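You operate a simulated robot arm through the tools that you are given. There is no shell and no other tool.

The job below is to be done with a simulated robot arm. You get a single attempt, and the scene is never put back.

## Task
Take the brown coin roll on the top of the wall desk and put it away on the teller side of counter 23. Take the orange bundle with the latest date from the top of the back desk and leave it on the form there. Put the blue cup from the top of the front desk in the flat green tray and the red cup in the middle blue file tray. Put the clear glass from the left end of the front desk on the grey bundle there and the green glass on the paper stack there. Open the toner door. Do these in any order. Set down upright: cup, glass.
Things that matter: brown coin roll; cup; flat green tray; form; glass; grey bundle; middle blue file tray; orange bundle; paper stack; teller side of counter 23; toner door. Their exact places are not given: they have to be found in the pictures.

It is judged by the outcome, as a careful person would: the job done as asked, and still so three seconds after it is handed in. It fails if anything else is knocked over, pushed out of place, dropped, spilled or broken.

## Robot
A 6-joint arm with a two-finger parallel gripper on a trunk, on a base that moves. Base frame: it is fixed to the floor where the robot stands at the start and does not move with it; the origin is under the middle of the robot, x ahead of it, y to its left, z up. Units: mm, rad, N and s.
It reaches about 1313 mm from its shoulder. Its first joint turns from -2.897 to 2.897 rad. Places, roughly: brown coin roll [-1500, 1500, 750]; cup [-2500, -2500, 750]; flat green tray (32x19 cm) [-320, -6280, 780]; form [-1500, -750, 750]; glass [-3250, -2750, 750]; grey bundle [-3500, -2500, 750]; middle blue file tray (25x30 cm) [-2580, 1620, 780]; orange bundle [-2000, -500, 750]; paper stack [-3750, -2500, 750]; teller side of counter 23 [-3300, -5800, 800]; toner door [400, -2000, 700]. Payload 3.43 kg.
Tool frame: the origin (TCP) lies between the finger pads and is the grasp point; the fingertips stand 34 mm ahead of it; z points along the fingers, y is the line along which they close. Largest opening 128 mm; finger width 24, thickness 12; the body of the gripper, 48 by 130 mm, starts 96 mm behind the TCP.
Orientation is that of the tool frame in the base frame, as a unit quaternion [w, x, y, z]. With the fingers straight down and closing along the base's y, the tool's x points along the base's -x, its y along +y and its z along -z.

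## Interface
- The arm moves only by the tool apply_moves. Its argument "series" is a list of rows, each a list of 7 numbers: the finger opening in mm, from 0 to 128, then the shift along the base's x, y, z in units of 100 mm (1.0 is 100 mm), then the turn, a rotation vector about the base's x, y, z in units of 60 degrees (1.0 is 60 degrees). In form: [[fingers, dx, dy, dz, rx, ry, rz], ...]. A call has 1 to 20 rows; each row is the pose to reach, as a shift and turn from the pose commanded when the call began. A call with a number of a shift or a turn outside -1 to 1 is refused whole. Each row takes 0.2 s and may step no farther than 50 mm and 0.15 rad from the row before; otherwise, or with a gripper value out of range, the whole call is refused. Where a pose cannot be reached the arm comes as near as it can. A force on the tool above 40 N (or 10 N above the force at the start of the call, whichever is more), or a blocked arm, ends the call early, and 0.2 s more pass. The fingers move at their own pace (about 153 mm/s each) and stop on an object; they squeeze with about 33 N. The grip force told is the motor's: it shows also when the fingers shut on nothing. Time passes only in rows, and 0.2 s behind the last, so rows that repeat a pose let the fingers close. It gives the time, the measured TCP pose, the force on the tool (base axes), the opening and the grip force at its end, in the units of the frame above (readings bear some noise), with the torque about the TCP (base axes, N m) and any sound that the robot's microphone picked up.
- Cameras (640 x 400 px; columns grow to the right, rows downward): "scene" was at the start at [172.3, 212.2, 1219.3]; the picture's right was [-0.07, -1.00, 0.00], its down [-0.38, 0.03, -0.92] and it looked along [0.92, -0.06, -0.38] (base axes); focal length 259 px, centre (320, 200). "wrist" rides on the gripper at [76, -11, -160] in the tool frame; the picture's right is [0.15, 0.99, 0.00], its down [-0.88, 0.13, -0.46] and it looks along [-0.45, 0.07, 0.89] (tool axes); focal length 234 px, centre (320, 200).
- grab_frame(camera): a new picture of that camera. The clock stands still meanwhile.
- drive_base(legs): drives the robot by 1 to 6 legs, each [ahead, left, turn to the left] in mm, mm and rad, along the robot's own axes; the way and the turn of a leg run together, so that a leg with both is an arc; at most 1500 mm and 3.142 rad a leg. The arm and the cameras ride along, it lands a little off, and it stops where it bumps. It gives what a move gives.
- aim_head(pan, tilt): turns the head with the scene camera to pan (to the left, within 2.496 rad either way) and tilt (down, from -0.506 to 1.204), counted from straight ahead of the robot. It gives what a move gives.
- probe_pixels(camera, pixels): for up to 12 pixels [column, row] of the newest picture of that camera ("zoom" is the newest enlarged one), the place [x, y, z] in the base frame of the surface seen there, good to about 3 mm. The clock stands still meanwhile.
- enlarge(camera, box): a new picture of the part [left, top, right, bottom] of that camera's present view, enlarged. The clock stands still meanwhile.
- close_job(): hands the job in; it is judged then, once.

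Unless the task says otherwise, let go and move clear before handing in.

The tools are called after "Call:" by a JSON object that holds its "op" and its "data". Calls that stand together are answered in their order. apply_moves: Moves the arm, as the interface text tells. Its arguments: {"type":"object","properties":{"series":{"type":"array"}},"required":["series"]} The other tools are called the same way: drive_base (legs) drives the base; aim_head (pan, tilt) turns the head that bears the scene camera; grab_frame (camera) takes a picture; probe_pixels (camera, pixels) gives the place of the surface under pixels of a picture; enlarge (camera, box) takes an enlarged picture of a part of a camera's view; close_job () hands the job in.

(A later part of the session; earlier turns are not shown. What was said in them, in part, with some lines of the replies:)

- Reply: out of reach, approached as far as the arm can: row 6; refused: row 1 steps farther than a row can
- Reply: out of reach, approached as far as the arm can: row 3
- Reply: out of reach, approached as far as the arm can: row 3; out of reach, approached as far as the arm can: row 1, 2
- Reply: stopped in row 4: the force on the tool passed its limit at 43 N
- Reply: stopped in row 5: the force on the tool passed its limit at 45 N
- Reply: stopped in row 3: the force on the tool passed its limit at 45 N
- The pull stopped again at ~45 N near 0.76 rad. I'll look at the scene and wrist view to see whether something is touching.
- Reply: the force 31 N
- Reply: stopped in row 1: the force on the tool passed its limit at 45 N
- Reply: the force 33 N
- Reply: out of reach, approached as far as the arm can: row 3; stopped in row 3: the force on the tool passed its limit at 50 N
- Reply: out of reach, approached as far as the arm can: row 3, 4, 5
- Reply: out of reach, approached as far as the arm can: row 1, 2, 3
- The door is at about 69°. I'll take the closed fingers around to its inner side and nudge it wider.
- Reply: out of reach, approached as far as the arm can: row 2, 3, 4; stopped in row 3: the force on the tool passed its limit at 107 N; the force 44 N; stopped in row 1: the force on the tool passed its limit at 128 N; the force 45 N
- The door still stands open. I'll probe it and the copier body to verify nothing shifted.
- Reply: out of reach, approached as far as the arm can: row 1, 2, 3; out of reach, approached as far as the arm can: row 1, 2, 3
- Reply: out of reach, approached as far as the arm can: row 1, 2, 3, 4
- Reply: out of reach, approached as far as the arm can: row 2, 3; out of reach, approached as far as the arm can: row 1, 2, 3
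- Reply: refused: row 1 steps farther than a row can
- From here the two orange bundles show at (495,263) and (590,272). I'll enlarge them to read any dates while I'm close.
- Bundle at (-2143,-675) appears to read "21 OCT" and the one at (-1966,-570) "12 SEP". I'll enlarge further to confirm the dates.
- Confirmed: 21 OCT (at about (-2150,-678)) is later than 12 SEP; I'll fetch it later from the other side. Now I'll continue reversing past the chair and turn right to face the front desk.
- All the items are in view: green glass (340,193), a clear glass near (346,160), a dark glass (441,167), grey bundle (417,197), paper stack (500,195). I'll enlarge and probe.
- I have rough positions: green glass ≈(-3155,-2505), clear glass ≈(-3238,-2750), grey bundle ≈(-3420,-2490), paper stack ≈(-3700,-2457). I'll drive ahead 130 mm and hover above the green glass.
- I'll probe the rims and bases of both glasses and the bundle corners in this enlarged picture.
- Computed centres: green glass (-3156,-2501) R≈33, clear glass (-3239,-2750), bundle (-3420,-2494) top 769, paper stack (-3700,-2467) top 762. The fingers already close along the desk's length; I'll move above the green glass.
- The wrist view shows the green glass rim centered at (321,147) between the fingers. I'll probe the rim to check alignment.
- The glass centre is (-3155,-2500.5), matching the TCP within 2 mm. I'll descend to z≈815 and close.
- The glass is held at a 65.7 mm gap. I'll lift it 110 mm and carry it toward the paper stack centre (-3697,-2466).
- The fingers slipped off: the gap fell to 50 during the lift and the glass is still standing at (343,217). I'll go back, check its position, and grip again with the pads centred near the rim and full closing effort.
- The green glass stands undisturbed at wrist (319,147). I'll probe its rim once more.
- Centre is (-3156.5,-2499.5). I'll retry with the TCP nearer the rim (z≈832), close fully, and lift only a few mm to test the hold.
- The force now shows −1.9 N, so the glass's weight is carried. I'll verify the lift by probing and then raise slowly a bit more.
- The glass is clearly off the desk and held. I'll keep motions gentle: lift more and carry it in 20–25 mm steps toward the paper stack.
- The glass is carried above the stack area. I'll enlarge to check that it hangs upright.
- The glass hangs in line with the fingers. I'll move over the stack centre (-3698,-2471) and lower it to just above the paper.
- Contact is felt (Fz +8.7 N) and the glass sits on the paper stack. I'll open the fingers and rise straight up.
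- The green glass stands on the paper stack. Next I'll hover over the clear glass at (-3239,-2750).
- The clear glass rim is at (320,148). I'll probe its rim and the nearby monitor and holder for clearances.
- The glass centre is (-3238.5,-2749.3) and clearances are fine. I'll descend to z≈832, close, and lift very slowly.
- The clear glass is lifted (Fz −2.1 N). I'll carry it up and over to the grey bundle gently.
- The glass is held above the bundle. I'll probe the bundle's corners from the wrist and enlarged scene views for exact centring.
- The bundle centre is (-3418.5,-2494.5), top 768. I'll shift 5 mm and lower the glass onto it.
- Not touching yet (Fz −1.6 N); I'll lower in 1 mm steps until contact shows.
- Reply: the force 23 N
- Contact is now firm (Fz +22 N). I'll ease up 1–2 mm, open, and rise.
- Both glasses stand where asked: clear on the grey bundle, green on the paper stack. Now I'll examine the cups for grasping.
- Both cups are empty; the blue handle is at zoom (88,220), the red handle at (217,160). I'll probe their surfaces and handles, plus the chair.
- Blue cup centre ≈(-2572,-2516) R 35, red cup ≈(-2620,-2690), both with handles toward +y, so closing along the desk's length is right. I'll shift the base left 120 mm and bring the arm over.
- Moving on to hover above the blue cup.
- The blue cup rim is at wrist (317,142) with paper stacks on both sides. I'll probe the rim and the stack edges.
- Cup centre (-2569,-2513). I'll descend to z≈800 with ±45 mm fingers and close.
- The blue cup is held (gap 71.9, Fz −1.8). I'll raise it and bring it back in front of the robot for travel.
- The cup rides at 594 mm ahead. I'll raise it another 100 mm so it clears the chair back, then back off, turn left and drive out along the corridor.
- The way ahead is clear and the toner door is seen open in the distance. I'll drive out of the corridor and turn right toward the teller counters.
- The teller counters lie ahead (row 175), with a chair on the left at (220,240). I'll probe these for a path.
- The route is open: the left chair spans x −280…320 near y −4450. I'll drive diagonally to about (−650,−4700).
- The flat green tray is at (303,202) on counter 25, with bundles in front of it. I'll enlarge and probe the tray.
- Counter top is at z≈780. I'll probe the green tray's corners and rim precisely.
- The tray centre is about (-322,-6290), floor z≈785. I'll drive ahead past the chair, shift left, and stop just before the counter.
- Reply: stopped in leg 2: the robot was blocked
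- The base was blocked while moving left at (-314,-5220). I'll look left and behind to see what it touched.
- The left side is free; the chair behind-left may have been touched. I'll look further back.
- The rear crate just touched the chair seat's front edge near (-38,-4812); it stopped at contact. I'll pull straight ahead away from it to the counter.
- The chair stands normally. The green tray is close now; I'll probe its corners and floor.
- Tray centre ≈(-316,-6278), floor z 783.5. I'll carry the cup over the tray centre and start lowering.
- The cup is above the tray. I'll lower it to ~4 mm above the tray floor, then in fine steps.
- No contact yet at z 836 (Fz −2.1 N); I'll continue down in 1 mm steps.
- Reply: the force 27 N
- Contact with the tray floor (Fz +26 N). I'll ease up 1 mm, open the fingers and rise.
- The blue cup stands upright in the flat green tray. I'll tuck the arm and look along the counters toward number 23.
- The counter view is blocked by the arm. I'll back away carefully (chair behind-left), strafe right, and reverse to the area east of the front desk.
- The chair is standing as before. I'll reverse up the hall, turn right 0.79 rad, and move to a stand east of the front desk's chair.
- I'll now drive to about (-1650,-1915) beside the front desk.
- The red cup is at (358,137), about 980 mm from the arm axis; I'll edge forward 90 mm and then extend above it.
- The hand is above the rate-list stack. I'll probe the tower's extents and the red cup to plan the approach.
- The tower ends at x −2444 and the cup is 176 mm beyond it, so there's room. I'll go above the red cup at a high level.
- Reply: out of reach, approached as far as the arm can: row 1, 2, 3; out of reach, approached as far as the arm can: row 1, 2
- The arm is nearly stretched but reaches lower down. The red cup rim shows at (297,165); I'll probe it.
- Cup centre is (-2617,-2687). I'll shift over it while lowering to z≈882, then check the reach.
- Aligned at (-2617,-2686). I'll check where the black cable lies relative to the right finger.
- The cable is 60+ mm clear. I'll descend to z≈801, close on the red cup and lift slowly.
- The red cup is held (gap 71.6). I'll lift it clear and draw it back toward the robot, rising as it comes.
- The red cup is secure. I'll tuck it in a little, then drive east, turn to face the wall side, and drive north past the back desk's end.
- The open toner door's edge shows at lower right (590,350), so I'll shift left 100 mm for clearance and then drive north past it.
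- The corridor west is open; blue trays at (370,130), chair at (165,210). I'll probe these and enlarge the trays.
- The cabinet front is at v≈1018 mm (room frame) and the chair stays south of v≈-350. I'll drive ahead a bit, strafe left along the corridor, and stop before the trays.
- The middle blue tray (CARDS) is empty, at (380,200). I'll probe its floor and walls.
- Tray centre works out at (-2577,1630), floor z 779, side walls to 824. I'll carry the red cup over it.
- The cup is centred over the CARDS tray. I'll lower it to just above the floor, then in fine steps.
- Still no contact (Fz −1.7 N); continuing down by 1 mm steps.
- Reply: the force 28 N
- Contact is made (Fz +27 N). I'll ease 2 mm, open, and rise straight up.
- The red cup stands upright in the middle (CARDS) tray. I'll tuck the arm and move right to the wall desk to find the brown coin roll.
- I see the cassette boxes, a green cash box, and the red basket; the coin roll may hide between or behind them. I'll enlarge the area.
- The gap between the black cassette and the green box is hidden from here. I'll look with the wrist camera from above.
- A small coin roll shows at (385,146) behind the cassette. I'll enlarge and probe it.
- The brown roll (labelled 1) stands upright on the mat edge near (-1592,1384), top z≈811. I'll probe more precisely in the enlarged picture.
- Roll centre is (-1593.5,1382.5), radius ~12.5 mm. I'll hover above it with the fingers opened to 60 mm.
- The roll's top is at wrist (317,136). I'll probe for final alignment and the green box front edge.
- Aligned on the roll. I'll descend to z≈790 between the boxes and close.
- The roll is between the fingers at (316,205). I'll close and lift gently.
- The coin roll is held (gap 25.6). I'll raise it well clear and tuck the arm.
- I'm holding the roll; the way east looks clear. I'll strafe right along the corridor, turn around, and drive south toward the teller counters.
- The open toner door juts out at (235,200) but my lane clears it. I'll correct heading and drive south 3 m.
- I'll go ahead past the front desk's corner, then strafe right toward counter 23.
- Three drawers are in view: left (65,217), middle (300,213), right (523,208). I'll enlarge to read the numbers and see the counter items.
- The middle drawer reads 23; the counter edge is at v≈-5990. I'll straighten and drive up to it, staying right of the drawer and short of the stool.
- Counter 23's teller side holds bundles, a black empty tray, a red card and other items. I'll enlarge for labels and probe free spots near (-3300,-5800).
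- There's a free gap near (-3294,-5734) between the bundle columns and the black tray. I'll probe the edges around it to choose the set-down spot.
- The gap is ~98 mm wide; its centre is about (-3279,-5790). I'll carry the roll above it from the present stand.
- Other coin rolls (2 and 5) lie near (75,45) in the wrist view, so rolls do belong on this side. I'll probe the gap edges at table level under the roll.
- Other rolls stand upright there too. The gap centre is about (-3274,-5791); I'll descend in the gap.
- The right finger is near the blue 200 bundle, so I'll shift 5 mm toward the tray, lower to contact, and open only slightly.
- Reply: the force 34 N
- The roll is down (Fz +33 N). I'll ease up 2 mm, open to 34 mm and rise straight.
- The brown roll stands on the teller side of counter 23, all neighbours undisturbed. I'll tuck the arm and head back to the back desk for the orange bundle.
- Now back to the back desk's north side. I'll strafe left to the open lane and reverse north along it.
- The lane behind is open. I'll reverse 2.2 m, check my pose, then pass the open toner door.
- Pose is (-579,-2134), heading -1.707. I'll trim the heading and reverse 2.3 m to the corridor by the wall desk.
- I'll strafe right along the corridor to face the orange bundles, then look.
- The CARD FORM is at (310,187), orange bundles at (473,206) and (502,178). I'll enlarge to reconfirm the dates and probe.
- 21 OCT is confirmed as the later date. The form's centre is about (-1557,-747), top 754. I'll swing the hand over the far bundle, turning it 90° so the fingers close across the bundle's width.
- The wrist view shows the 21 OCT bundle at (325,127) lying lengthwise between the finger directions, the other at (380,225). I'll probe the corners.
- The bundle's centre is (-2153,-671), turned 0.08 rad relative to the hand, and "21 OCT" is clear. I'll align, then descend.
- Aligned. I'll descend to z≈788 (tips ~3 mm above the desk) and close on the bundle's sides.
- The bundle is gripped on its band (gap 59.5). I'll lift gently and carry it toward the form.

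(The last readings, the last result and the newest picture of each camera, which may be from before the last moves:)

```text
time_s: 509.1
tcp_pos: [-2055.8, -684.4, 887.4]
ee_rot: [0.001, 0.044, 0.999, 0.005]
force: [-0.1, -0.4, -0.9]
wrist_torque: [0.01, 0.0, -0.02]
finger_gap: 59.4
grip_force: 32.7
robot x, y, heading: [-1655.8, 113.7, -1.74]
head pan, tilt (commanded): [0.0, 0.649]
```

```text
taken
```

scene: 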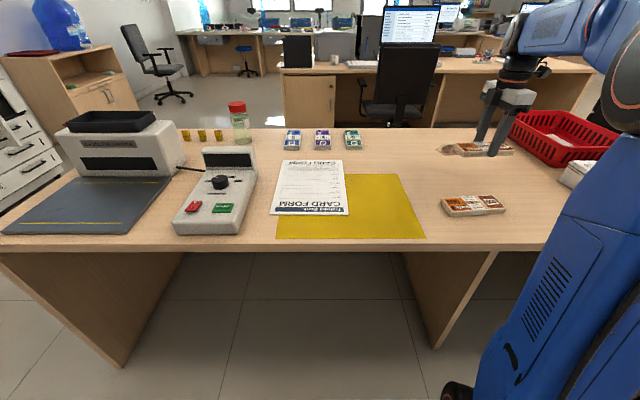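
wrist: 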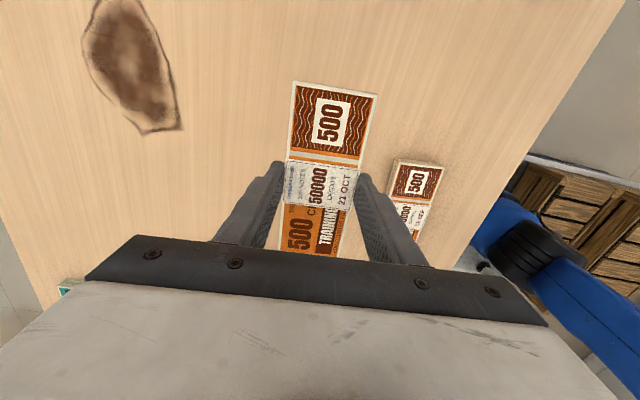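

The bundle is carried level. I'll continue to above the form's centre.

Call:
{"op": "apply_moves", "data": {"series": [[0, 0.25, -0.03, 0, 0, 0, -0.01], [0, 0.5, -0.06, 0, 0, 0, -0.02], [0, 0.75, -0.09, 0, 0, 0, -0.03], [0, 1, -0.12, 0, 0, 0, -0.04]]}}

Call:
{"op": "apply_moves", "data": {"series": [[0, 0.25, -0.03, 0, 0, 0, -0.01], [0, 0.5, -0.06, 0, 0, 0, -0.02], [0, 0.75, -0.09, 0, 0, 0, -0.03], [0, 1, -0.12, 0, 0, 0, -0.04]]}}

Call:
{"op": "apply_moves", "data": {"series": [[0, 0.25, -0.03, 0, 0, 0, 0], [0, 0.5, -0.06, 0, 0, 0, 0], [0, 0.75, -0.09, 0, 0, 0, 0], [0, 1, -0.12, 0, 0, 0, 0]]}}

Call:
{"op": "apply_moves", "data": {"series": [[0, 0.25, -0.03, 0, 0, 0, 0], [0, 0.5, -0.06, 0, 0, 0, 0], [0, 0.75, -0.09, 0, 0, 0, 0], [0, 1, -0.12, 0, 0, 0, 0]]}}

Call:
{"op": "apply_moves", "data": {"series": [[0, 0.25, -0.03, 0, 0, 0, 0], [0, 0.5, -0.06, 0, 0, 0, 0], [0, 0.75, -0.1, 0, 0, 0, 0], [0, 0.98, -0.15, 0, 0, 0, 0]]}}

Call:
{"op": "grab_frame", "data": {"camera": "wrist"}}

Call:
{"op": "grab_frame", "data": {"camera": "scene"}}

```text
time_s: 510.1
tcp_pos: [-1954.5, -695.7, 886.1]
ee_rot: [0.002, 0.064, 0.998, 0.004]
force: [0.1, 0.0, -0.5]
wrist_torque: [-0.03, 0.04, 0.0]
finger_gap: 59.3
grip_force: 33.0
robot x, y, heading: [-1660.9, 117.0, -1.745]
head pan, tilt (commanded): [0.0, 0.649]
```

```text
time_s: 511.1
tcp_pos: [-1855.9, -706.5, 888.5]
ee_rot: [0.001, 0.085, 0.996, 0.005]
force: [0.3, 0.1, -0.5]
wrist_torque: [0.02, 0.02, 0.0]
finger_gap: 59.3
grip_force: 33.6
robot x, y, heading: [-1658.2, 115.3, -1.737]
head pan, tilt (commanded): [0.0, 0.649]
```

```text
time_s: 512.1
tcp_pos: [-1755.9, -718.4, 887.7]
ee_rot: [0.001, 0.086, 0.996, 0.004]
force: [0.5, -0.1, -0.8]
wrist_torque: [0.01, 0.02, 0.02]
finger_gap: 59.1
grip_force: 32.8
robot x, y, heading: [-1660.9, 115.1, -1.739]
head pan, tilt (commanded): [0.0, 0.649]
```

```text
time_s: 513.1
tcp_pos: [-1655.9, -731.6, 888.6]
ee_rot: [0.001, 0.086, 0.996, 0.004]
force: [-0.3, 0.2, -0.8]
wrist_torque: [-0.04, 0.0, 0.02]
finger_gap: 59.0
grip_force: 33.0
robot x, y, heading: [-1661.0, 113.2, -1.741]
head pan, tilt (commanded): [0.0, 0.649]
```

```text
time_s: 514.1
tcp_pos: [-1559.1, -746.4, 886.5]
ee_rot: [0.001, 0.085, 0.996, 0.004]
force: [0.4, 0.8, -2.1]
wrist_torque: [-0.03, 0.0, -0.04]
finger_gap: 59.3
grip_force: 33.3
robot x, y, heading: [-1661.8, 116.6, -1.741]
head pan, tilt (commanded): [0.0, 0.649]
```

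```text
taken
```

wrist: 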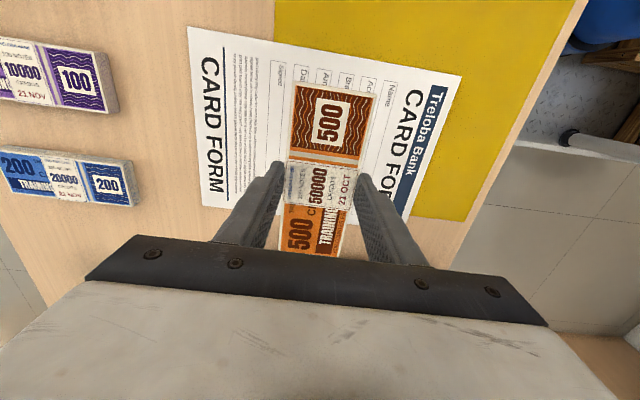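

```text
taken
```

scene: 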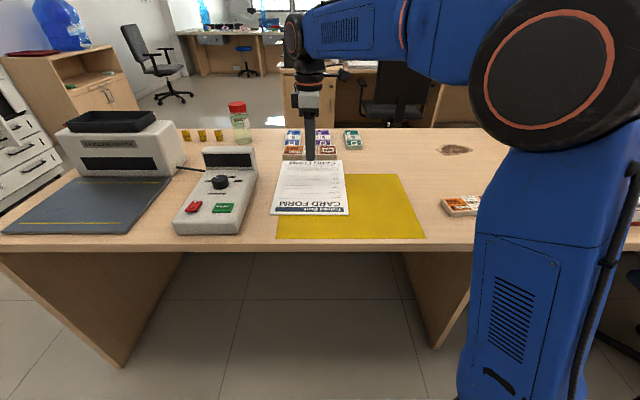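

The bundle hangs over the CARD FORM's centre. I'll lower it, finishing in fine steps.

Call:
{"op": "apply_moves", "data": {"series": [[0, 0.02, 0, -0.25, 0, 0, 0], [0, 0.02, 0, -0.5, 0, 0, 0], [0, 0.02, 0, -0.75, 0, 0, 0], [0, 0.02, 0, -0.9, 0, 0, 0], [0, 0.02, 0, -0.93, 0, 0, 0]]}}

Call:
{"op": "apply_moves", "data": {"series": [[0, 0, 0, -0.01, 0, 0, 0], [0, 0, 0, -0.02, 0, 0, 0], [0, 0, 0, -0.03, 0, 0, 0]]}}

```text
time_s: 515.3
tcp_pos: [-1554.1, -746.6, 794.2]
ee_rot: [0.001, 0.085, 0.996, 0.004]
force: [-0.2, 0.6, -0.6]
wrist_torque: [0.03, 0.01, -0.02]
finger_gap: 59.2
grip_force: 32.9
robot x, y, heading: [-1660.1, 114.6, -1.741]
head pan, tilt (commanded): [0.0, 0.649]
```

```text
time_s: 516.1
tcp_pos: [-1554.0, -745.5, 791.2]
ee_rot: [0.002, 0.086, 0.996, 0.004]
force: [-0.3, 0.1, -1.6]
wrist_torque: [-0.01, 0.01, -0.01]
finger_gap: 58.9
grip_force: 32.6
robot x, y, heading: [-1656.9, 111.4, -1.738]
head pan, tilt (commanded): [0.0, 0.649]
```

Call:
{"op": "apply_moves", "data": {"series": [[0, 0, 0, -0.008, 0, 0, 0], [0, 0, 0, -0.016, 0, 0, 0], [0, 0, 0, -0.02, 0, 0, 0]]}}

```text
time_s: 516.9
tcp_pos: [-1555.0, -747.3, 790.3]
ee_rot: [0.001, 0.085, 0.996, 0.003]
force: [-1.4, -0.5, 5.4]
wrist_torque: [-0.2, 0.07, -0.01]
finger_gap: 59.4
grip_force: 32.8
robot x, y, heading: [-1657.9, 110.2, -1.738]
head pan, tilt (commanded): [0.0, 0.649]
```

Contact is felt (Fz +5 N) with the bundle on the form. I'll open gently and rise straight up.

Call:
{"op": "apply_moves", "data": {"series": [[62, 0, 0, 0, 0, 0, 0], [70, 0, 0, 0, 0, 0, 0], [84, 0, 0, 0.005, 0, 0, 0], [84, 0, 0, 0.1, 0, 0, 0], [84, 0, 0, 0.35, 0, 0, 0], [84, 0, 0, 0.7, 0, 0, 0], [84, 0, 0, 1, 0, 0, 0]]}}

Call:
{"op": "grab_frame", "data": {"camera": "wrist"}}

Call:
{"op": "apply_moves", "data": {"series": [[84, 0, 0.2, 0.4, 0, 0, 0], [80, 0, 0.5, 0.7, 0, 0, 0], [60, 0, 0.9, 0.9, 0, 0, 0]]}}

Call:
{"op": "apply_moves", "data": {"series": [[60, 0, 0.4, 0.2, 0, 0, 0], [60, 0, 0.8, 0.4, 0, 0, 0], [60, 0, 1, 0.6, 0, 0, 0]]}}

Call:
{"op": "grab_frame", "data": {"camera": "scene"}}

Call:
{"op": "enlarge", "data": {"camera": "scene", "box": [240, 130, 460, 260]}}

```text
time_s: 518.5
tcp_pos: [-1552.7, -747.4, 889.2]
ee_rot: [0.002, 0.086, 0.996, 0.004]
force: [0.5, -1.0, -0.7]
wrist_torque: [-0.01, -0.01, 0.02]
finger_gap: 83.8
grip_force: 0.2
robot x, y, heading: [-1661.8, 113.2, -1.736]
head pan, tilt (commanded): [0.0, 0.649]
```

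```text
taken
```

wrist: 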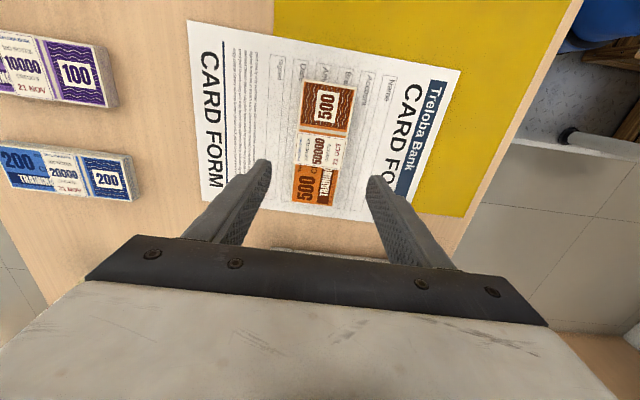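

```text
time_s: 519.3
tcp_pos: [-1552.9, -657.7, 979.5]
ee_rot: [0.001, 0.085, 0.996, 0.006]
force: [0.6, -0.6, -1.1]
wrist_torque: [0.08, 0.03, 0.0]
finger_gap: 60.1
grip_force: 0.0
robot x, y, heading: [-1659.8, 115.0, -1.743]
head pan, tilt (commanded): [0.0, 0.649]
```

```text
time_s: 520.1
tcp_pos: [-1555.3, -558.3, 1041.6]
ee_rot: [0.001, 0.086, 0.996, 0.005]
force: [0.1, -0.1, 0.4]
wrist_torque: [0.02, 0.02, -0.01]
finger_gap: 60.0
grip_force: 0.0
robot x, y, heading: [-1663.1, 113.1, -1.74]
head pan, tilt (commanded): [0.0, 0.649]
```

```text
taken
```

scene: 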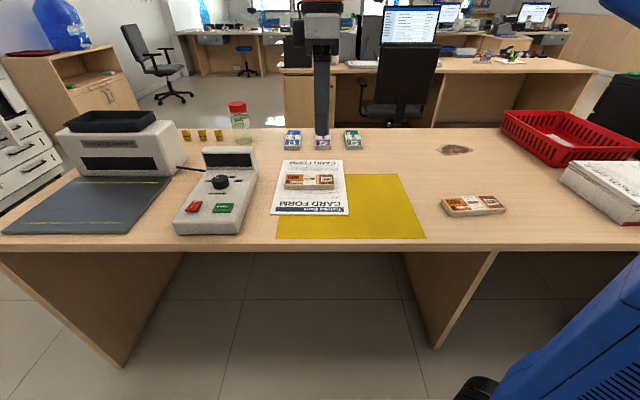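

```text
2.91 times, centred on (350, 195) of scene
```

zoom: 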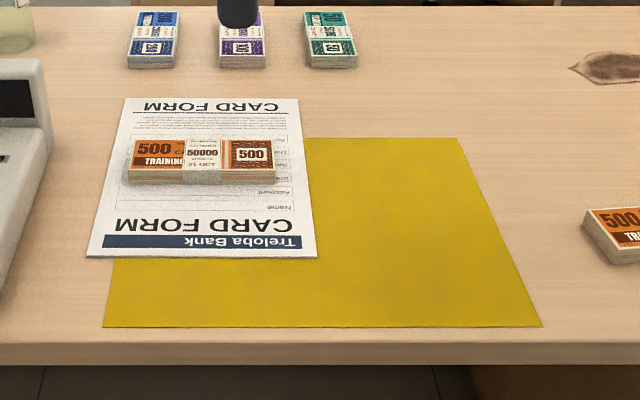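

The 21 OCT bundle lies fully on the CARD FORM. Everything is set; before handing in I'll return to the start pose to re-check the toner door and the hall chair I touched against my first pictures.

Call:
{"op": "drive_base", "data": {"legs": [[-100, 830, 0], [-70, 830, 0], [0, 0, 1.74]]}}

Call:
{"op": "aim_head", "data": {"pan": -1.6, "tilt": 0.3}}

Call:
{"op": "grab_frame", "data": {"camera": "scene"}}

Call:
{"op": "enlarge", "data": {"camera": "scene", "box": [200, 70, 420, 208]}}

```text
time_s: 532.8
tcp_pos: [633.0, 230.2, 1040.0]
ee_rot: [0.002, 0.713, -0.701, -0.003]
force: [-0.8, 0.4, 0.5]
wrist_torque: [-0.01, -0.04, 0.02]
finger_gap: 60.0
grip_force: 0.1
robot x, y, heading: [-4.6, 2.3, 0.018]
head pan, tilt (commanded): [0.0, 0.649]
```

```text
time_s: 534.5
tcp_pos: [633.1, 229.9, 1040.6]
ee_rot: [0.003, 0.713, -0.702, -0.003]
force: [-0.2, -0.2, 0.5]
wrist_torque: [-0.04, -0.02, -0.04]
finger_gap: 60.2
grip_force: 0.1
robot x, y, heading: [-8.8, -0.2, 0.017]
head pan, tilt (commanded): [-1.6, 0.3]
```

```text
taken
```

scene: 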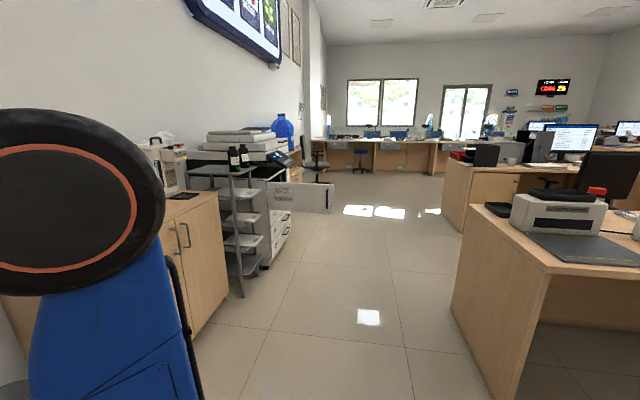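

```text
2.90 times, centred on (310, 139) of scene
```

zoom: 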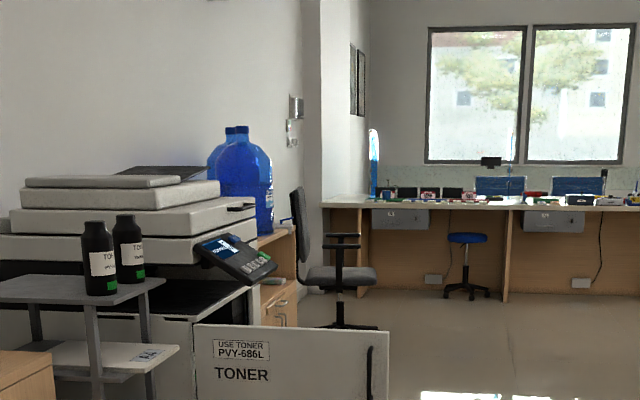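

The toner door stands open as intended. The hall chair seems possibly turned a little, so I'll enlarge it now and probe its corners to compare with my pre-contact picture.

Call:
{"op": "enlarge", "data": {"camera": "scene", "box": [290, 125, 350, 195]}}

Call:
{"op": "probe_pixels", "data": {"camera": "zoom", "pixels": [[50, 30], [90, 60], [100, 150], [200, 200], [300, 220], [250, 160], [150, 215], [230, 140], [210, 260], [330, 225]]}}

```text
5.71 times, centred on (320, 160) of scene
```

zoom: 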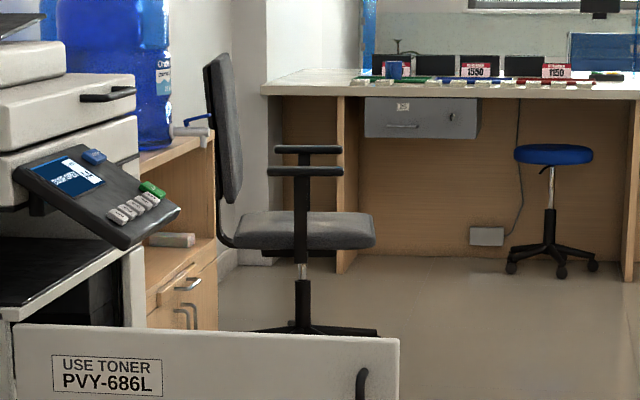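

```text
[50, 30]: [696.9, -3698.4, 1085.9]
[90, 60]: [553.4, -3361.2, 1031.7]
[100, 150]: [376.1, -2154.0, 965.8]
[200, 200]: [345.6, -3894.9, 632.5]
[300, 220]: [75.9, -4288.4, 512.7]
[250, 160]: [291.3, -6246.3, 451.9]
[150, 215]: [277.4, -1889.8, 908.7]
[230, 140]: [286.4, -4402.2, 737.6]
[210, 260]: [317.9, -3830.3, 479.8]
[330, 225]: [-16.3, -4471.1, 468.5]
```

The chair now looks exactly side-on, so it may have swivelled when touched. I'll go back to the earlier vantage point (-888,-1823) and take the same picture for a direct comparison.

Call:
{"op": "drive_base", "data": {"legs": [[0, 0, -1.762], [0, -190, 0], [1100, 0, 0], [1080, 0, 0]]}}

```text
time_s: 550.6
tcp_pos: [-526.3, -2752.0, 1041.7]
ee_rot: [0.001, 0.099, 0.995, 0.004]
force: [1.0, 0.2, 0.5]
wrist_torque: [-0.01, 0.0, 0.01]
finger_gap: 59.9
grip_force: 0.1
robot x, y, heading: [-611.8, -2077.2, -1.766]
head pan, tilt (commanded): [-1.6, 0.3]
```

Call:
{"op": "drive_base", "data": {"legs": [[0, -320, 0.009], [-190, 0, 0]]}}

Call:
{"op": "aim_head", "data": {"pan": 0.1, "tilt": 0.2}}

Call:
{"op": "grab_frame", "data": {"camera": "scene"}}

Call:
{"op": "enlarge", "data": {"camera": "scene", "box": [160, 160, 280, 300]}}

```text
time_s: 553.9
tcp_pos: [-802.5, -2504.3, 1039.0]
ee_rot: [0.002, 0.099, 0.995, 0.004]
force: [-0.7, 0.2, 0.2]
wrist_torque: [0.0, 0.0, 0.01]
finger_gap: 60.0
grip_force: 0.0
robot x, y, heading: [-889.4, -1831.8, -1.77]
head pan, tilt (commanded): [-1.6, 0.3]
```

```text
time_s: 555.6
tcp_pos: [-801.8, -2503.4, 1040.3]
ee_rot: [0.001, 0.099, 0.995, 0.004]
force: [0.5, 0.3, 1.0]
wrist_torque: [0.03, -0.01, -0.05]
finger_gap: 60.1
grip_force: 0.0
robot x, y, heading: [-891.0, -1832.7, -1.768]
head pan, tilt (commanded): [0.099, 0.201]
```

```text
taken
```

scene: 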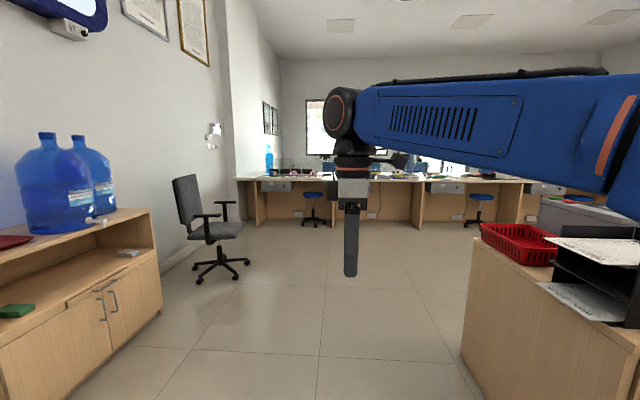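

```text
2.86 times, centred on (220, 230) of scene
```

zoom: 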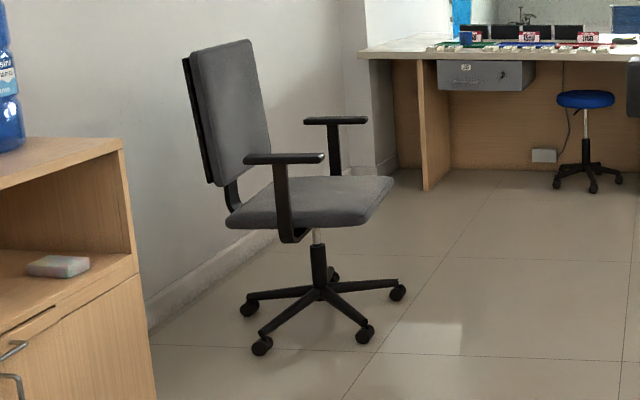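

Compared with the earlier picture, the feet are where they were, but the seat has swivelled counter-clockwise by roughly 0.2 rad from my touch. I'll measure the chair carefully so I can turn it back.

Call:
{"op": "enlarge", "data": {"camera": "scene", "box": [165, 165, 265, 295]}}

Call:
{"op": "probe_pixels", "data": {"camera": "zoom", "pixels": [[240, 158], [325, 158], [305, 120], [367, 120], [390, 185], [370, 220], [250, 42], [192, 62], [318, 300], [262, 345], [398, 292], [365, 335]]}}

```text
3.08 times, centred on (215, 230) of scene
```

zoom: 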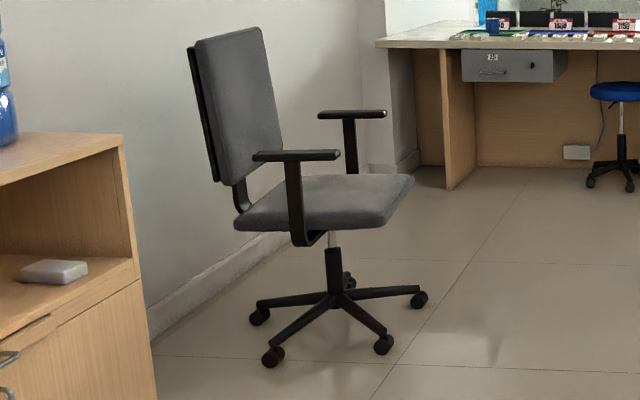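

```text
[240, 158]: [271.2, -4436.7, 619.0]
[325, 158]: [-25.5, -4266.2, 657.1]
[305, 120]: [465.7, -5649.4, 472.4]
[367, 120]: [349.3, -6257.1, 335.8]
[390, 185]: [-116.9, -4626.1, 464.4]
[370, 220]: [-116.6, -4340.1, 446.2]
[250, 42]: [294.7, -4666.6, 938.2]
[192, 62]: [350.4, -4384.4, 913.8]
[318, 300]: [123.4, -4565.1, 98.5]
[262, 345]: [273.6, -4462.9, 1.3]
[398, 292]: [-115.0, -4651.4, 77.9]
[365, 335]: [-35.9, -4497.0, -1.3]
```

I'll probe again using this enlargement's own coordinates for armrests, seat corners, back and feet.

Call:
{"op": "probe_pixels", "data": {"camera": "zoom", "pixels": [[256, 156], [336, 156], [321, 115], [384, 114], [408, 182], [382, 222], [258, 36], [196, 50], [334, 270], [272, 358], [384, 347], [420, 302]]}}

```text
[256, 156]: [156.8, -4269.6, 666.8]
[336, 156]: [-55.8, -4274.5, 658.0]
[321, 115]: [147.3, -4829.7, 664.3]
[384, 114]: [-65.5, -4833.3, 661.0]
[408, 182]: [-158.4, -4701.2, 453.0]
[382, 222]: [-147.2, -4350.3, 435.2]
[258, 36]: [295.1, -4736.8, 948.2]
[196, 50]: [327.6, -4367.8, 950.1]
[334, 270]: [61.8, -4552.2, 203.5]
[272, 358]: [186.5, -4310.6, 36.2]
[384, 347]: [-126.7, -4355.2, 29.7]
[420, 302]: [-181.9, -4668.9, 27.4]
```

The measurements are clear: the five-star base is unmoved and room-aligned, but the seat faces 181° instead of ~170°, so it swivelled about 0.19 rad around (60,-4555). I'll go west of the chair and nudge the north armrest's front end east to swivel it back.

Call:
{"op": "drive_base", "data": {"legs": [[1200, 287, 0], [1200, 287, 0], [0, 0, 1.769]]}}

Call:
{"op": "aim_head", "data": {"pan": -0.1, "tilt": 0.5}}

Call:
{"op": "grab_frame", "data": {"camera": "scene"}}

```text
time_s: 571.8
tcp_pos: [-180.5, -4097.4, 1039.7]
ee_rot: [-0.001, -0.692, 0.722, 0.003]
force: [-0.7, 0.4, -0.4]
wrist_torque: [-0.01, 0.01, 0.03]
finger_gap: 59.8
grip_force: 0.1
robot x, y, heading: [-835.6, -4285.0, -0.043]
head pan, tilt (commanded): [0.099, 0.201]
```

```text
time_s: 572.6
tcp_pos: [-180.4, -4098.2, 1040.7]
ee_rot: [-0.001, -0.692, 0.722, 0.003]
force: [0.2, 0.3, 0.3]
wrist_torque: [0.01, -0.03, 0.04]
finger_gap: 59.7
grip_force: 0.0
robot x, y, heading: [-834.8, -4288.4, -0.044]
head pan, tilt (commanded): [-0.099, 0.499]
```

```text
taken
```

scene: 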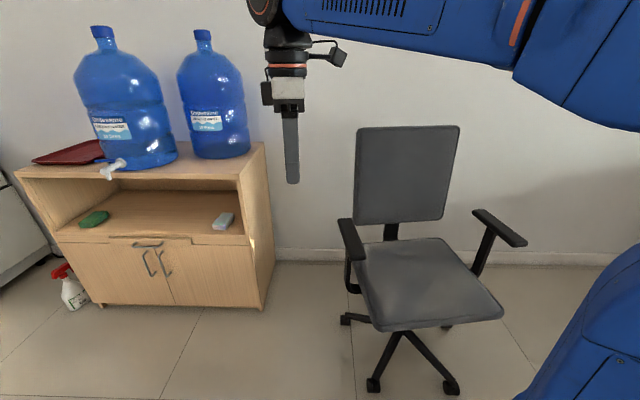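

The chair is in clear frontal view. I'll probe the armrests and seat for precise angles.

Call:
{"op": "probe_pixels", "data": {"camera": "scene", "pixels": [[354, 256], [343, 222], [350, 240], [520, 243], [478, 212], [500, 228], [380, 328], [503, 315], [362, 130], [455, 128], [372, 388], [452, 388]]}}

Call:
{"op": "enlarge", "data": {"camera": "scene", "box": [320, 190, 540, 340]}}

```text
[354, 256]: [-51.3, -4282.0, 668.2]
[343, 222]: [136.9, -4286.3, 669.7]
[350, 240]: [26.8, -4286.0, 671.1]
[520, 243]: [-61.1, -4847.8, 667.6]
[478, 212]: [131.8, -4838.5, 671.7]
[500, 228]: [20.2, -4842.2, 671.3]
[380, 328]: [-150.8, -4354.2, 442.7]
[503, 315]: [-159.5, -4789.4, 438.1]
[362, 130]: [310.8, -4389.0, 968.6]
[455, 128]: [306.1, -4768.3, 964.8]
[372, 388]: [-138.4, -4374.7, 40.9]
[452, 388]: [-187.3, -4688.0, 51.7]
```

```text
2.67 times, centred on (430, 265) of scene
```

zoom: 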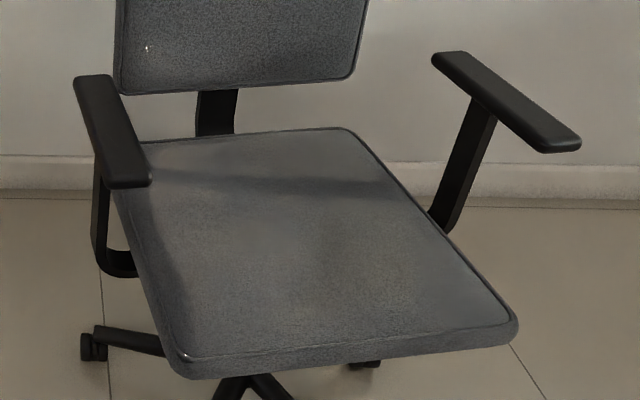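

Seat faces ~179.5° versus the base's ~170.5°, so it needs about -0.17 rad. I'll lower the closed fingers just in front (west) of the north armrest's front end at (-54,-4284).

Call:
{"op": "apply_moves", "data": {"series": [[20, 0.1, -0.3, -0.1, 0, 0, 0], [0, 0.2, -0.6, -0.3, 0, 0, 0], [0, 0.3, -0.9, -0.5, 0, 0, 0]]}}

Call:
{"op": "apply_moves", "data": {"series": [[0, 0.1, -0.25, -0.25, 0, 0, 0], [0, 0.2, -0.5, -0.5, 0, 0, 0], [0, 0.3, -0.75, -0.75, 0, 0, 0], [0, 0.35, -0.9, -1, 0, 0, 0]]}}

Call:
{"op": "apply_moves", "data": {"series": [[0, 0, 0, -0.35, 0, 0, 0], [0, 0, 0, -0.7, 0, 0, 0], [0, 0, 0, -1, 0, 0, 0]]}}

Call:
{"op": "grab_frame", "data": {"camera": "scene"}}

Call:
{"op": "grab_frame", "data": {"camera": "wrist"}}

```text
time_s: 573.4
tcp_pos: [-153.9, -4187.3, 989.5]
ee_rot: [-0.002, -0.692, 0.722, 0.004]
force: [0.0, 0.2, -0.8]
wrist_torque: [0.0, 0.01, 0.0]
finger_gap: 0.2
grip_force: 32.6
robot x, y, heading: [-832.5, -4286.6, -0.046]
head pan, tilt (commanded): [-0.099, 0.499]
```

```text
time_s: 574.4
tcp_pos: [-115.6, -4276.1, 889.3]
ee_rot: [-0.002, -0.692, 0.722, 0.003]
force: [-0.2, -0.1, 0.0]
wrist_torque: [0.0, -0.02, 0.01]
finger_gap: 0.0
grip_force: 33.3
robot x, y, heading: [-836.9, -4286.6, -0.041]
head pan, tilt (commanded): [-0.099, 0.499]
```

```text
time_s: 575.2
tcp_pos: [-118.8, -4276.2, 788.5]
ee_rot: [-0.003, -0.692, 0.722, 0.003]
force: [0.3, -0.5, 0.5]
wrist_torque: [0.0, -0.04, 0.02]
finger_gap: 0.2
grip_force: 32.7
robot x, y, heading: [-832.4, -4284.6, -0.042]
head pan, tilt (commanded): [-0.099, 0.499]
```

```text
taken
```

scene: 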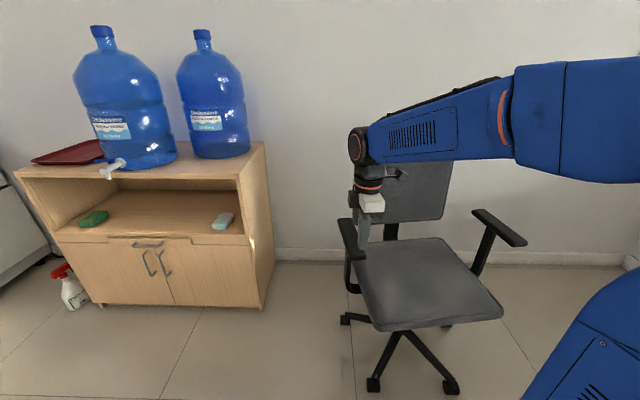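

```text
taken
```

wrist: 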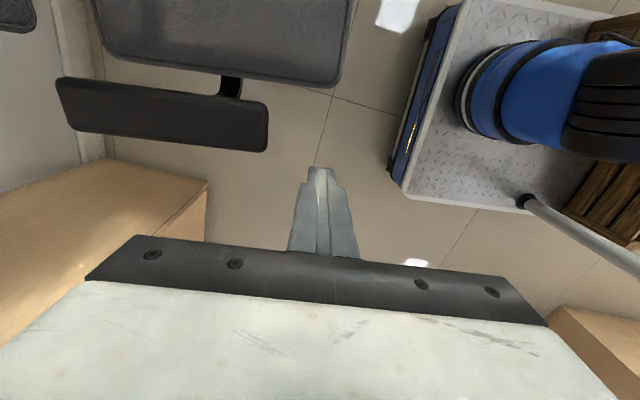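

The closed fingers hang just west of the armrest's front end. I'll probe its end face and lower to its height.

Call:
{"op": "probe_pixels", "data": {"camera": "wrist", "pixels": [[264, 110], [262, 145], [200, 110], [100, 110], [262, 128], [150, 85]]}}

Call:
{"op": "apply_moves", "data": {"series": [[0, 0, -0.02, -0.35, 0, 0, 0], [0, 0, -0.04, -0.7, 0, 0, 0], [0, 0, -0.05, -1, 0, 0, 0]]}}

Call:
{"op": "apply_moves", "data": {"series": [[0, 0, 0, -0.1, 0, 0, 0], [0, 0, 0, -0.18, 0, 0, 0]]}}

Call:
{"op": "grab_frame", "data": {"camera": "wrist"}}

```text
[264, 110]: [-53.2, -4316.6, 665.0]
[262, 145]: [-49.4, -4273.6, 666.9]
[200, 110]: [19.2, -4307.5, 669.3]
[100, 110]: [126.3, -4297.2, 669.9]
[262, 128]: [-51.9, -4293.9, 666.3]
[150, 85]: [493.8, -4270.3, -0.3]
```

```text
time_s: 576.0
tcp_pos: [-118.1, -4281.8, 690.5]
ee_rot: [-0.002, -0.691, 0.722, 0.003]
force: [-0.5, -0.1, 0.9]
wrist_torque: [-0.01, -0.02, -0.03]
finger_gap: 0.0
grip_force: 33.0
robot x, y, heading: [-834.7, -4287.0, -0.045]
head pan, tilt (commanded): [-0.099, 0.499]
```

```text
time_s: 576.6
tcp_pos: [-116.5, -4282.8, 671.0]
ee_rot: [-0.002, -0.691, 0.723, 0.004]
force: [0.2, -0.3, 0.4]
wrist_torque: [0.0, 0.03, 0.01]
finger_gap: 0.2
grip_force: 33.4
robot x, y, heading: [-832.4, -4283.7, -0.04]
head pan, tilt (commanded): [-0.099, 0.499]
```

```text
taken
```

wrist: 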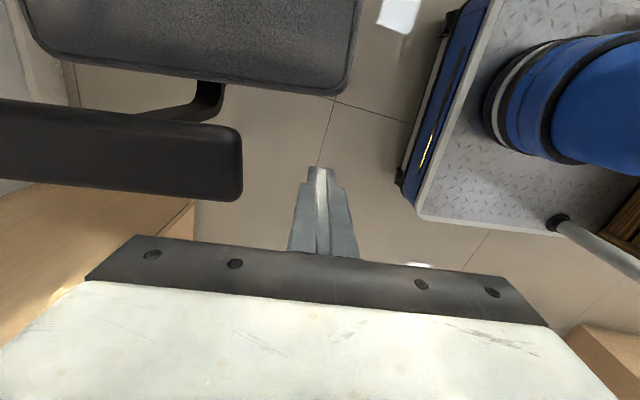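

The finger overlaps the armrest end (y −4317…−4270). I'll approach and then push gently east in small steps to x≈-20.

Call:
{"op": "apply_moves", "data": {"series": [[0, 0.2, 0, 0, 0, 0, 0], [0, 0.4, 0, 0, 0, 0, 0]]}}

Call:
{"op": "apply_moves", "data": {"series": [[0, 0.05, 0, 0, 0, 0, 0], [0, 0.1, 0, 0, 0, 0, 0], [0, 0.15, 0, 0, 0, 0, 0], [0, 0.2, 0.01, 0, 0, 0, 0], [0, 0.25, 0.02, 0, 0, 0, 0], [0, 0.3, 0.03, 0, 0, 0, 0], [0, 0.35, 0.04, 0, 0, 0, 0], [0, 0.4, 0.05, 0, 0, 0, 0]]}}

Call:
{"op": "grab_frame", "data": {"camera": "scene"}}

Call:
{"op": "probe_pixels", "data": {"camera": "scene", "pixels": [[520, 243], [478, 212], [380, 328], [503, 315], [372, 388], [452, 388], [440, 200], [343, 222]]}}

```text
time_s: 577.2
tcp_pos: [-77.3, -4281.9, 671.3]
ee_rot: [-0.003, -0.691, 0.723, 0.004]
force: [-0.4, 0.5, 0.4]
wrist_torque: [0.01, 0.0, 0.02]
finger_gap: 0.0
grip_force: 33.1
robot x, y, heading: [-832.8, -4288.5, -0.043]
head pan, tilt (commanded): [-0.099, 0.499]
```

```text
time_s: 579.0
tcp_pos: [-37.1, -4278.0, 672.7]
ee_rot: [-0.002, -0.692, 0.722, 0.003]
force: [0.4, -0.5, 0.5]
wrist_torque: [0.03, -0.02, -0.01]
finger_gap: 0.0
grip_force: 32.8
robot x, y, heading: [-831.8, -4284.7, -0.044]
head pan, tilt (commanded): [-0.099, 0.499]
```

```text
taken
```

scene: 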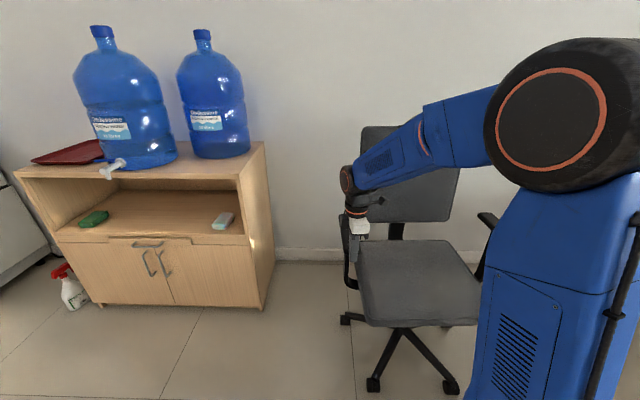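

```text
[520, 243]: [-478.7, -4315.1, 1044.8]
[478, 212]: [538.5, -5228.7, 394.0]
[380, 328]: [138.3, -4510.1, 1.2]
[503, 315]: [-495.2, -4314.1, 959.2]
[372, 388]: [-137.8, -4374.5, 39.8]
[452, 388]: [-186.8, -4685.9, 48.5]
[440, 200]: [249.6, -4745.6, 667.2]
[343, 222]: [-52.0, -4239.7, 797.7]
```

The seat swivels while the feet stay exactly put. I'll probe the seat's front edge and back to measure the new angle.

Call:
{"op": "enlarge", "data": {"camera": "scene", "box": [320, 110, 500, 400]}}

Call:
{"op": "probe_pixels", "data": {"camera": "scene", "pixels": [[370, 322], [400, 324], [440, 322], [470, 320], [355, 250], [365, 135], [455, 175], [448, 215], [360, 270], [460, 260]]}}

```text
1.38 times, centred on (410, 255) of scene
```

zoom: 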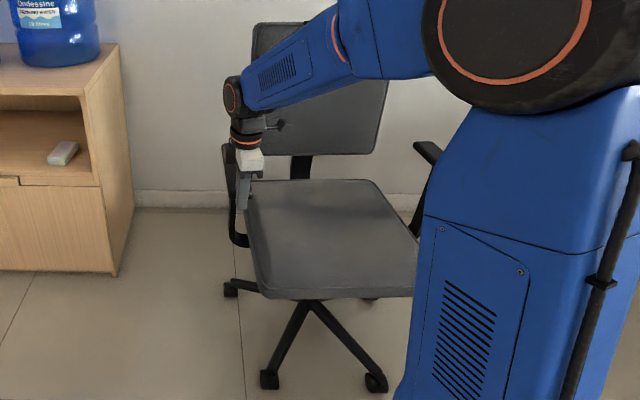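

```text
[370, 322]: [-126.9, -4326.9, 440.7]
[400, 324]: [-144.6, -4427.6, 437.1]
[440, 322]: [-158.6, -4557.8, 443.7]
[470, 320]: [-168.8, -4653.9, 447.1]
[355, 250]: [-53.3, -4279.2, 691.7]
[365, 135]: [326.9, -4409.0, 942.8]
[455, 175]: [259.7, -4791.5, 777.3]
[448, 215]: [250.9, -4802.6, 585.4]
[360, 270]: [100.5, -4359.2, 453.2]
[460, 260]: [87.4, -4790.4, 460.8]
```

The front edge now gives 174°; about 4° more is needed. I'll push another 20 mm.

Call:
{"op": "apply_moves", "data": {"series": [[0, 0.05, 0.01, 0, 0, 0, 0], [0, 0.1, 0.02, 0, 0, 0, 0], [0, 0.15, 0.03, 0, 0, 0, 0], [0, 0.2, 0.04, 0, 0, 0, 0]]}}

Call:
{"op": "grab_frame", "data": {"camera": "scene"}}

Call:
{"op": "probe_pixels", "data": {"camera": "scene", "pixels": [[370, 318], [400, 322], [430, 321], [450, 320], [470, 318], [372, 388], [452, 388], [385, 322]]}}

```text
time_s: 580.0
tcp_pos: [-16.6, -4273.5, 672.9]
ee_rot: [-0.002, -0.691, 0.723, 0.004]
force: [-0.8, 0.4, 0.7]
wrist_torque: [0.0, 0.03, -0.01]
finger_gap: 0.2
grip_force: 32.9
robot x, y, heading: [-834.9, -4288.3, -0.043]
head pan, tilt (commanded): [-0.099, 0.499]
```

```text
taken
```

scene: 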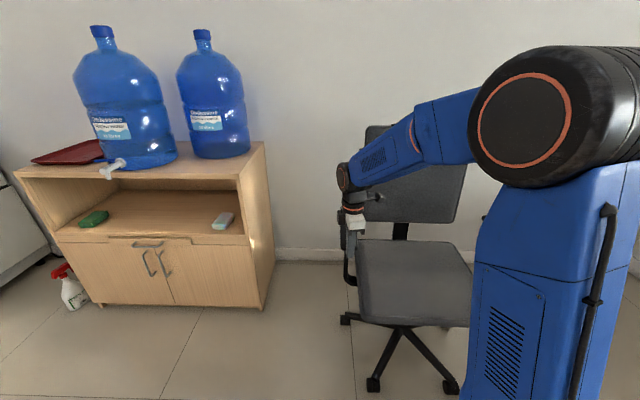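

```text
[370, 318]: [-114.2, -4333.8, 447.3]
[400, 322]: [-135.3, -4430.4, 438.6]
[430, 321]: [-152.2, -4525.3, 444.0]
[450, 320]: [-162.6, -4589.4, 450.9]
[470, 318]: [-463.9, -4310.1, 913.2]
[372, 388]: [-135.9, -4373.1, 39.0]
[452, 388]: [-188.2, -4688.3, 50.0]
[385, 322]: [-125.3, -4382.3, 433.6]
```

The seat now faces 169.8°, matching its base, and the feet never moved. I'll back the fingers off westward and lift away.

Call:
{"op": "apply_moves", "data": {"series": [[0, -0.2, 0, 0, 0, 0, 0], [0, -0.5, 0, 0, 0, 0, 0], [0, -0.9, 0, 0.1, 0, 0, 0], [0, -1, 0, 0.4, 0, 0, 0], [0, -1, 0, 0.8, 0, 0, 0]]}}

Call:
{"op": "apply_moves", "data": {"series": [[20, 0, 0.1, 0.4, 0, 0, 0], [40, 0, 0.3, 0.7, 0, 0, 0], [40, 0, 0.6, 1, 0, 0, 0]]}}

Call:
{"op": "apply_moves", "data": {"series": [[40, -0.2, 0.3, 0.4, 0, 0, 0], [40, -0.4, 0.6, 0.7, 0, 0, 0], [40, -0.5, 0.9, 1, 0, 0, 0]]}}

Call:
{"op": "grab_frame", "data": {"camera": "scene"}}

Call:
{"op": "probe_pixels", "data": {"camera": "scene", "pixels": [[385, 322], [430, 321], [470, 318], [372, 388], [452, 388], [440, 128], [372, 130], [480, 220], [345, 240]]}}

```text
time_s: 581.2
tcp_pos: [-115.8, -4274.8, 753.2]
ee_rot: [-0.003, -0.692, 0.722, 0.004]
force: [-0.4, 0.6, 0.2]
wrist_torque: [-0.02, 0.02, -0.02]
finger_gap: 0.1
grip_force: 32.6
robot x, y, heading: [-834.5, -4284.3, -0.037]
head pan, tilt (commanded): [-0.099, 0.499]
```

```text
time_s: 582.0
tcp_pos: [-114.9, -4214.2, 851.0]
ee_rot: [-0.003, -0.692, 0.722, 0.004]
force: [-0.1, 0.2, 0.8]
wrist_torque: [0.01, 0.0, 0.0]
finger_gap: 40.0
grip_force: 0.0
robot x, y, heading: [-836.9, -4285.2, -0.041]
head pan, tilt (commanded): [-0.099, 0.499]
```

```text
refused: row 1 steps farther than a row can; nothing moved
```

```text
taken
```

scene: 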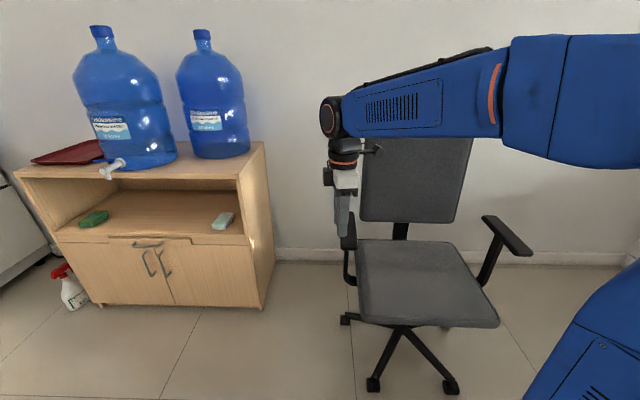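

```text
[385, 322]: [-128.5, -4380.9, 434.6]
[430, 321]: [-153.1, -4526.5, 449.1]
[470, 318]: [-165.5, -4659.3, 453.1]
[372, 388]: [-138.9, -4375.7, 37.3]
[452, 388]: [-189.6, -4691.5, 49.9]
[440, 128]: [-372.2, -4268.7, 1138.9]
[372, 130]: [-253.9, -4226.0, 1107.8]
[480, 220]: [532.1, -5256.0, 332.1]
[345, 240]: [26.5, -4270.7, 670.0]
```

I'll check the armrest direction for a final angle reading.

Call:
{"op": "probe_pixels", "data": {"camera": "scene", "pixels": [[488, 219], [525, 250], [505, 234], [365, 200], [455, 215], [470, 145], [400, 323], [450, 322], [490, 320]]}}

```text
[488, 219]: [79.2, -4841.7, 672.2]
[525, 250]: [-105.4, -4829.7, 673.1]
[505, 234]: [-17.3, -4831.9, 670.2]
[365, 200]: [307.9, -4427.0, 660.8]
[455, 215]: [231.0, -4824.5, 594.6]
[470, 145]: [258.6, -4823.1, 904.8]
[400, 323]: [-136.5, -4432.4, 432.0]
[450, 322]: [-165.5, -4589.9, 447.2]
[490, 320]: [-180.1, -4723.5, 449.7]
```

The seat now faces about 171°, within a degree or so of its base. I'll raise the arm clear and do a final check of the counter items and the job.

Call:
{"op": "apply_moves", "data": {"series": [[40, -0.15, 0.2, 0.3, 0, 0, 0], [40, -0.3, 0.4, 0.6, 0, 0, 0], [40, -0.45, 0.6, 0.9, 0, 0, 0], [40, -0.5, 0.7, 1, 0, 0, 0]]}}

Call:
{"op": "drive_base", "data": {"legs": [[-300, 0, 0]]}}

Call:
{"op": "aim_head", "data": {"pan": -1.2, "tilt": 0.3}}

Call:
{"op": "grab_frame", "data": {"camera": "scene"}}

Call:
{"op": "aim_head", "data": {"pan": 0.3, "tilt": 0.3}}

Call:
{"op": "grab_frame", "data": {"camera": "scene"}}

Call:
{"op": "aim_head", "data": {"pan": 2.4, "tilt": 0.3}}

Call:
{"op": "grab_frame", "data": {"camera": "scene"}}

```text
time_s: 583.0
tcp_pos: [-165.9, -4144.1, 952.0]
ee_rot: [-0.002, -0.691, 0.722, 0.004]
force: [-0.1, 0.5, 0.6]
wrist_torque: [0.01, -0.02, 0.0]
finger_gap: 39.9
grip_force: 0.1
robot x, y, heading: [-836.1, -4284.5, -0.043]
head pan, tilt (commanded): [-0.099, 0.499]
```

```text
time_s: 585.1
tcp_pos: [-471.5, -4131.1, 952.1]
ee_rot: [-0.002, -0.692, 0.722, 0.003]
force: [-0.9, 0.2, 0.3]
wrist_torque: [0.0, -0.03, 0.02]
finger_gap: 40.1
grip_force: 0.1
robot x, y, heading: [-1140.2, -4278.4, -0.042]
head pan, tilt (commanded): [-0.099, 0.499]
```

```text
time_s: 586.4
tcp_pos: [-470.9, -4131.3, 951.7]
ee_rot: [-0.003, -0.692, 0.722, 0.003]
force: [0.0, -0.3, 0.4]
wrist_torque: [0.0, 0.0, 0.01]
finger_gap: 39.9
grip_force: 0.0
robot x, y, heading: [-1139.2, -4274.7, -0.04]
head pan, tilt (commanded): [-1.201, 0.3]
```

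```text
taken
```

scene: 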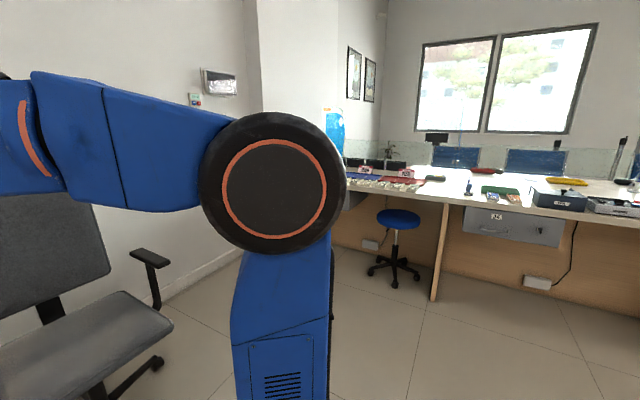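

```text
time_s: 588.0
tcp_pos: [-472.9, -4130.3, 953.0]
ee_rot: [-0.003, -0.693, 0.721, 0.004]
force: [0.0, -0.3, -0.6]
wrist_torque: [0.0, 0.04, 0.03]
finger_gap: 40.1
grip_force: 0.1
robot x, y, heading: [-1139.2, -4272.3, -0.041]
head pan, tilt (commanded): [0.3, 0.3]
```

```text
taken
```

scene: 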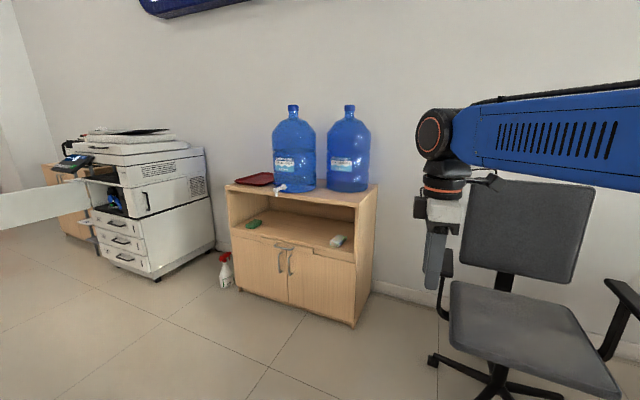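

```text
time_s: 590.0
tcp_pos: [-471.6, -4129.7, 951.9]
ee_rot: [-0.002, -0.692, 0.722, 0.003]
force: [-0.6, 0.1, -0.4]
wrist_torque: [0.0, -0.02, 0.05]
finger_gap: 39.9
grip_force: 0.2
robot x, y, heading: [-1139.7, -4271.4, -0.043]
head pan, tilt (commanded): [2.4, 0.3]
```

```text
taken
```

scene: 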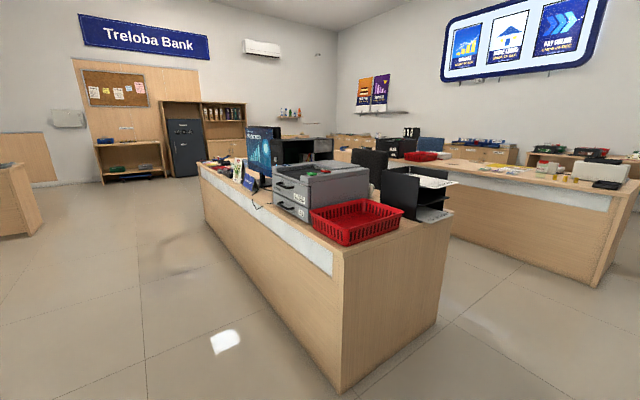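

All six parts check out in my last views:
- **Coin roll:** standing on the teller side of counter 23.
- **Orange bundle:** the one dated 21 OCT is on the card form.
- **Cups:** blue upright in the flat green tray, red upright in the middle file tray.
- **Glasses:** clear on the grey bundle, green on the paper stack.
- **Toner door:** open.

I bumped the office chair by counter 25 while driving and its seat swivelled about 10°. I turned the seat back to within a degree or two; its feet did not move while I did so. The gripper is empty and clear, so I'm handing in.

Call:
{"op": "close_job", "data": {}}

```text
The job is handed in.
```

I did all six parts and handed the job in. No verdict came back, so this is what I saw in my own pictures:

- **Coin roll:** the brown roll stands on the teller side of counter 23, in a gap between the note bundles and the black tray.
- **Orange bundle:** the bundle dated 21 OCT lies fully on the card form. The only other orange bundle I found was dated 12 SEP, and I left it in place.
- **Cups:** the blue cup is upright in the flat green tray. The red cup is upright in the middle blue file tray, labelled CARDS.
- **Glasses:** the clear glass stands on the grey bundle and the green glass on the paper stack, both upright.
- **Toner door:** it is open past 90 degrees.

Three things went wrong along the way:

- **Chair by counter 25:** the robot's rear crate bumped this office chair, and its seat swivelled about 10 degrees. I pushed the seat back to within a degree or two of where I believe it started. Its feet stayed put while I did that.
- **Copier door edge:** the gripper pushed hard against the open toner door's end edge, at over 100 N. I measured the copier afterwards and it had not moved.
- **Green glass:** it slipped from the gripper on the first try but stayed standing. I picked it up again and placed it.
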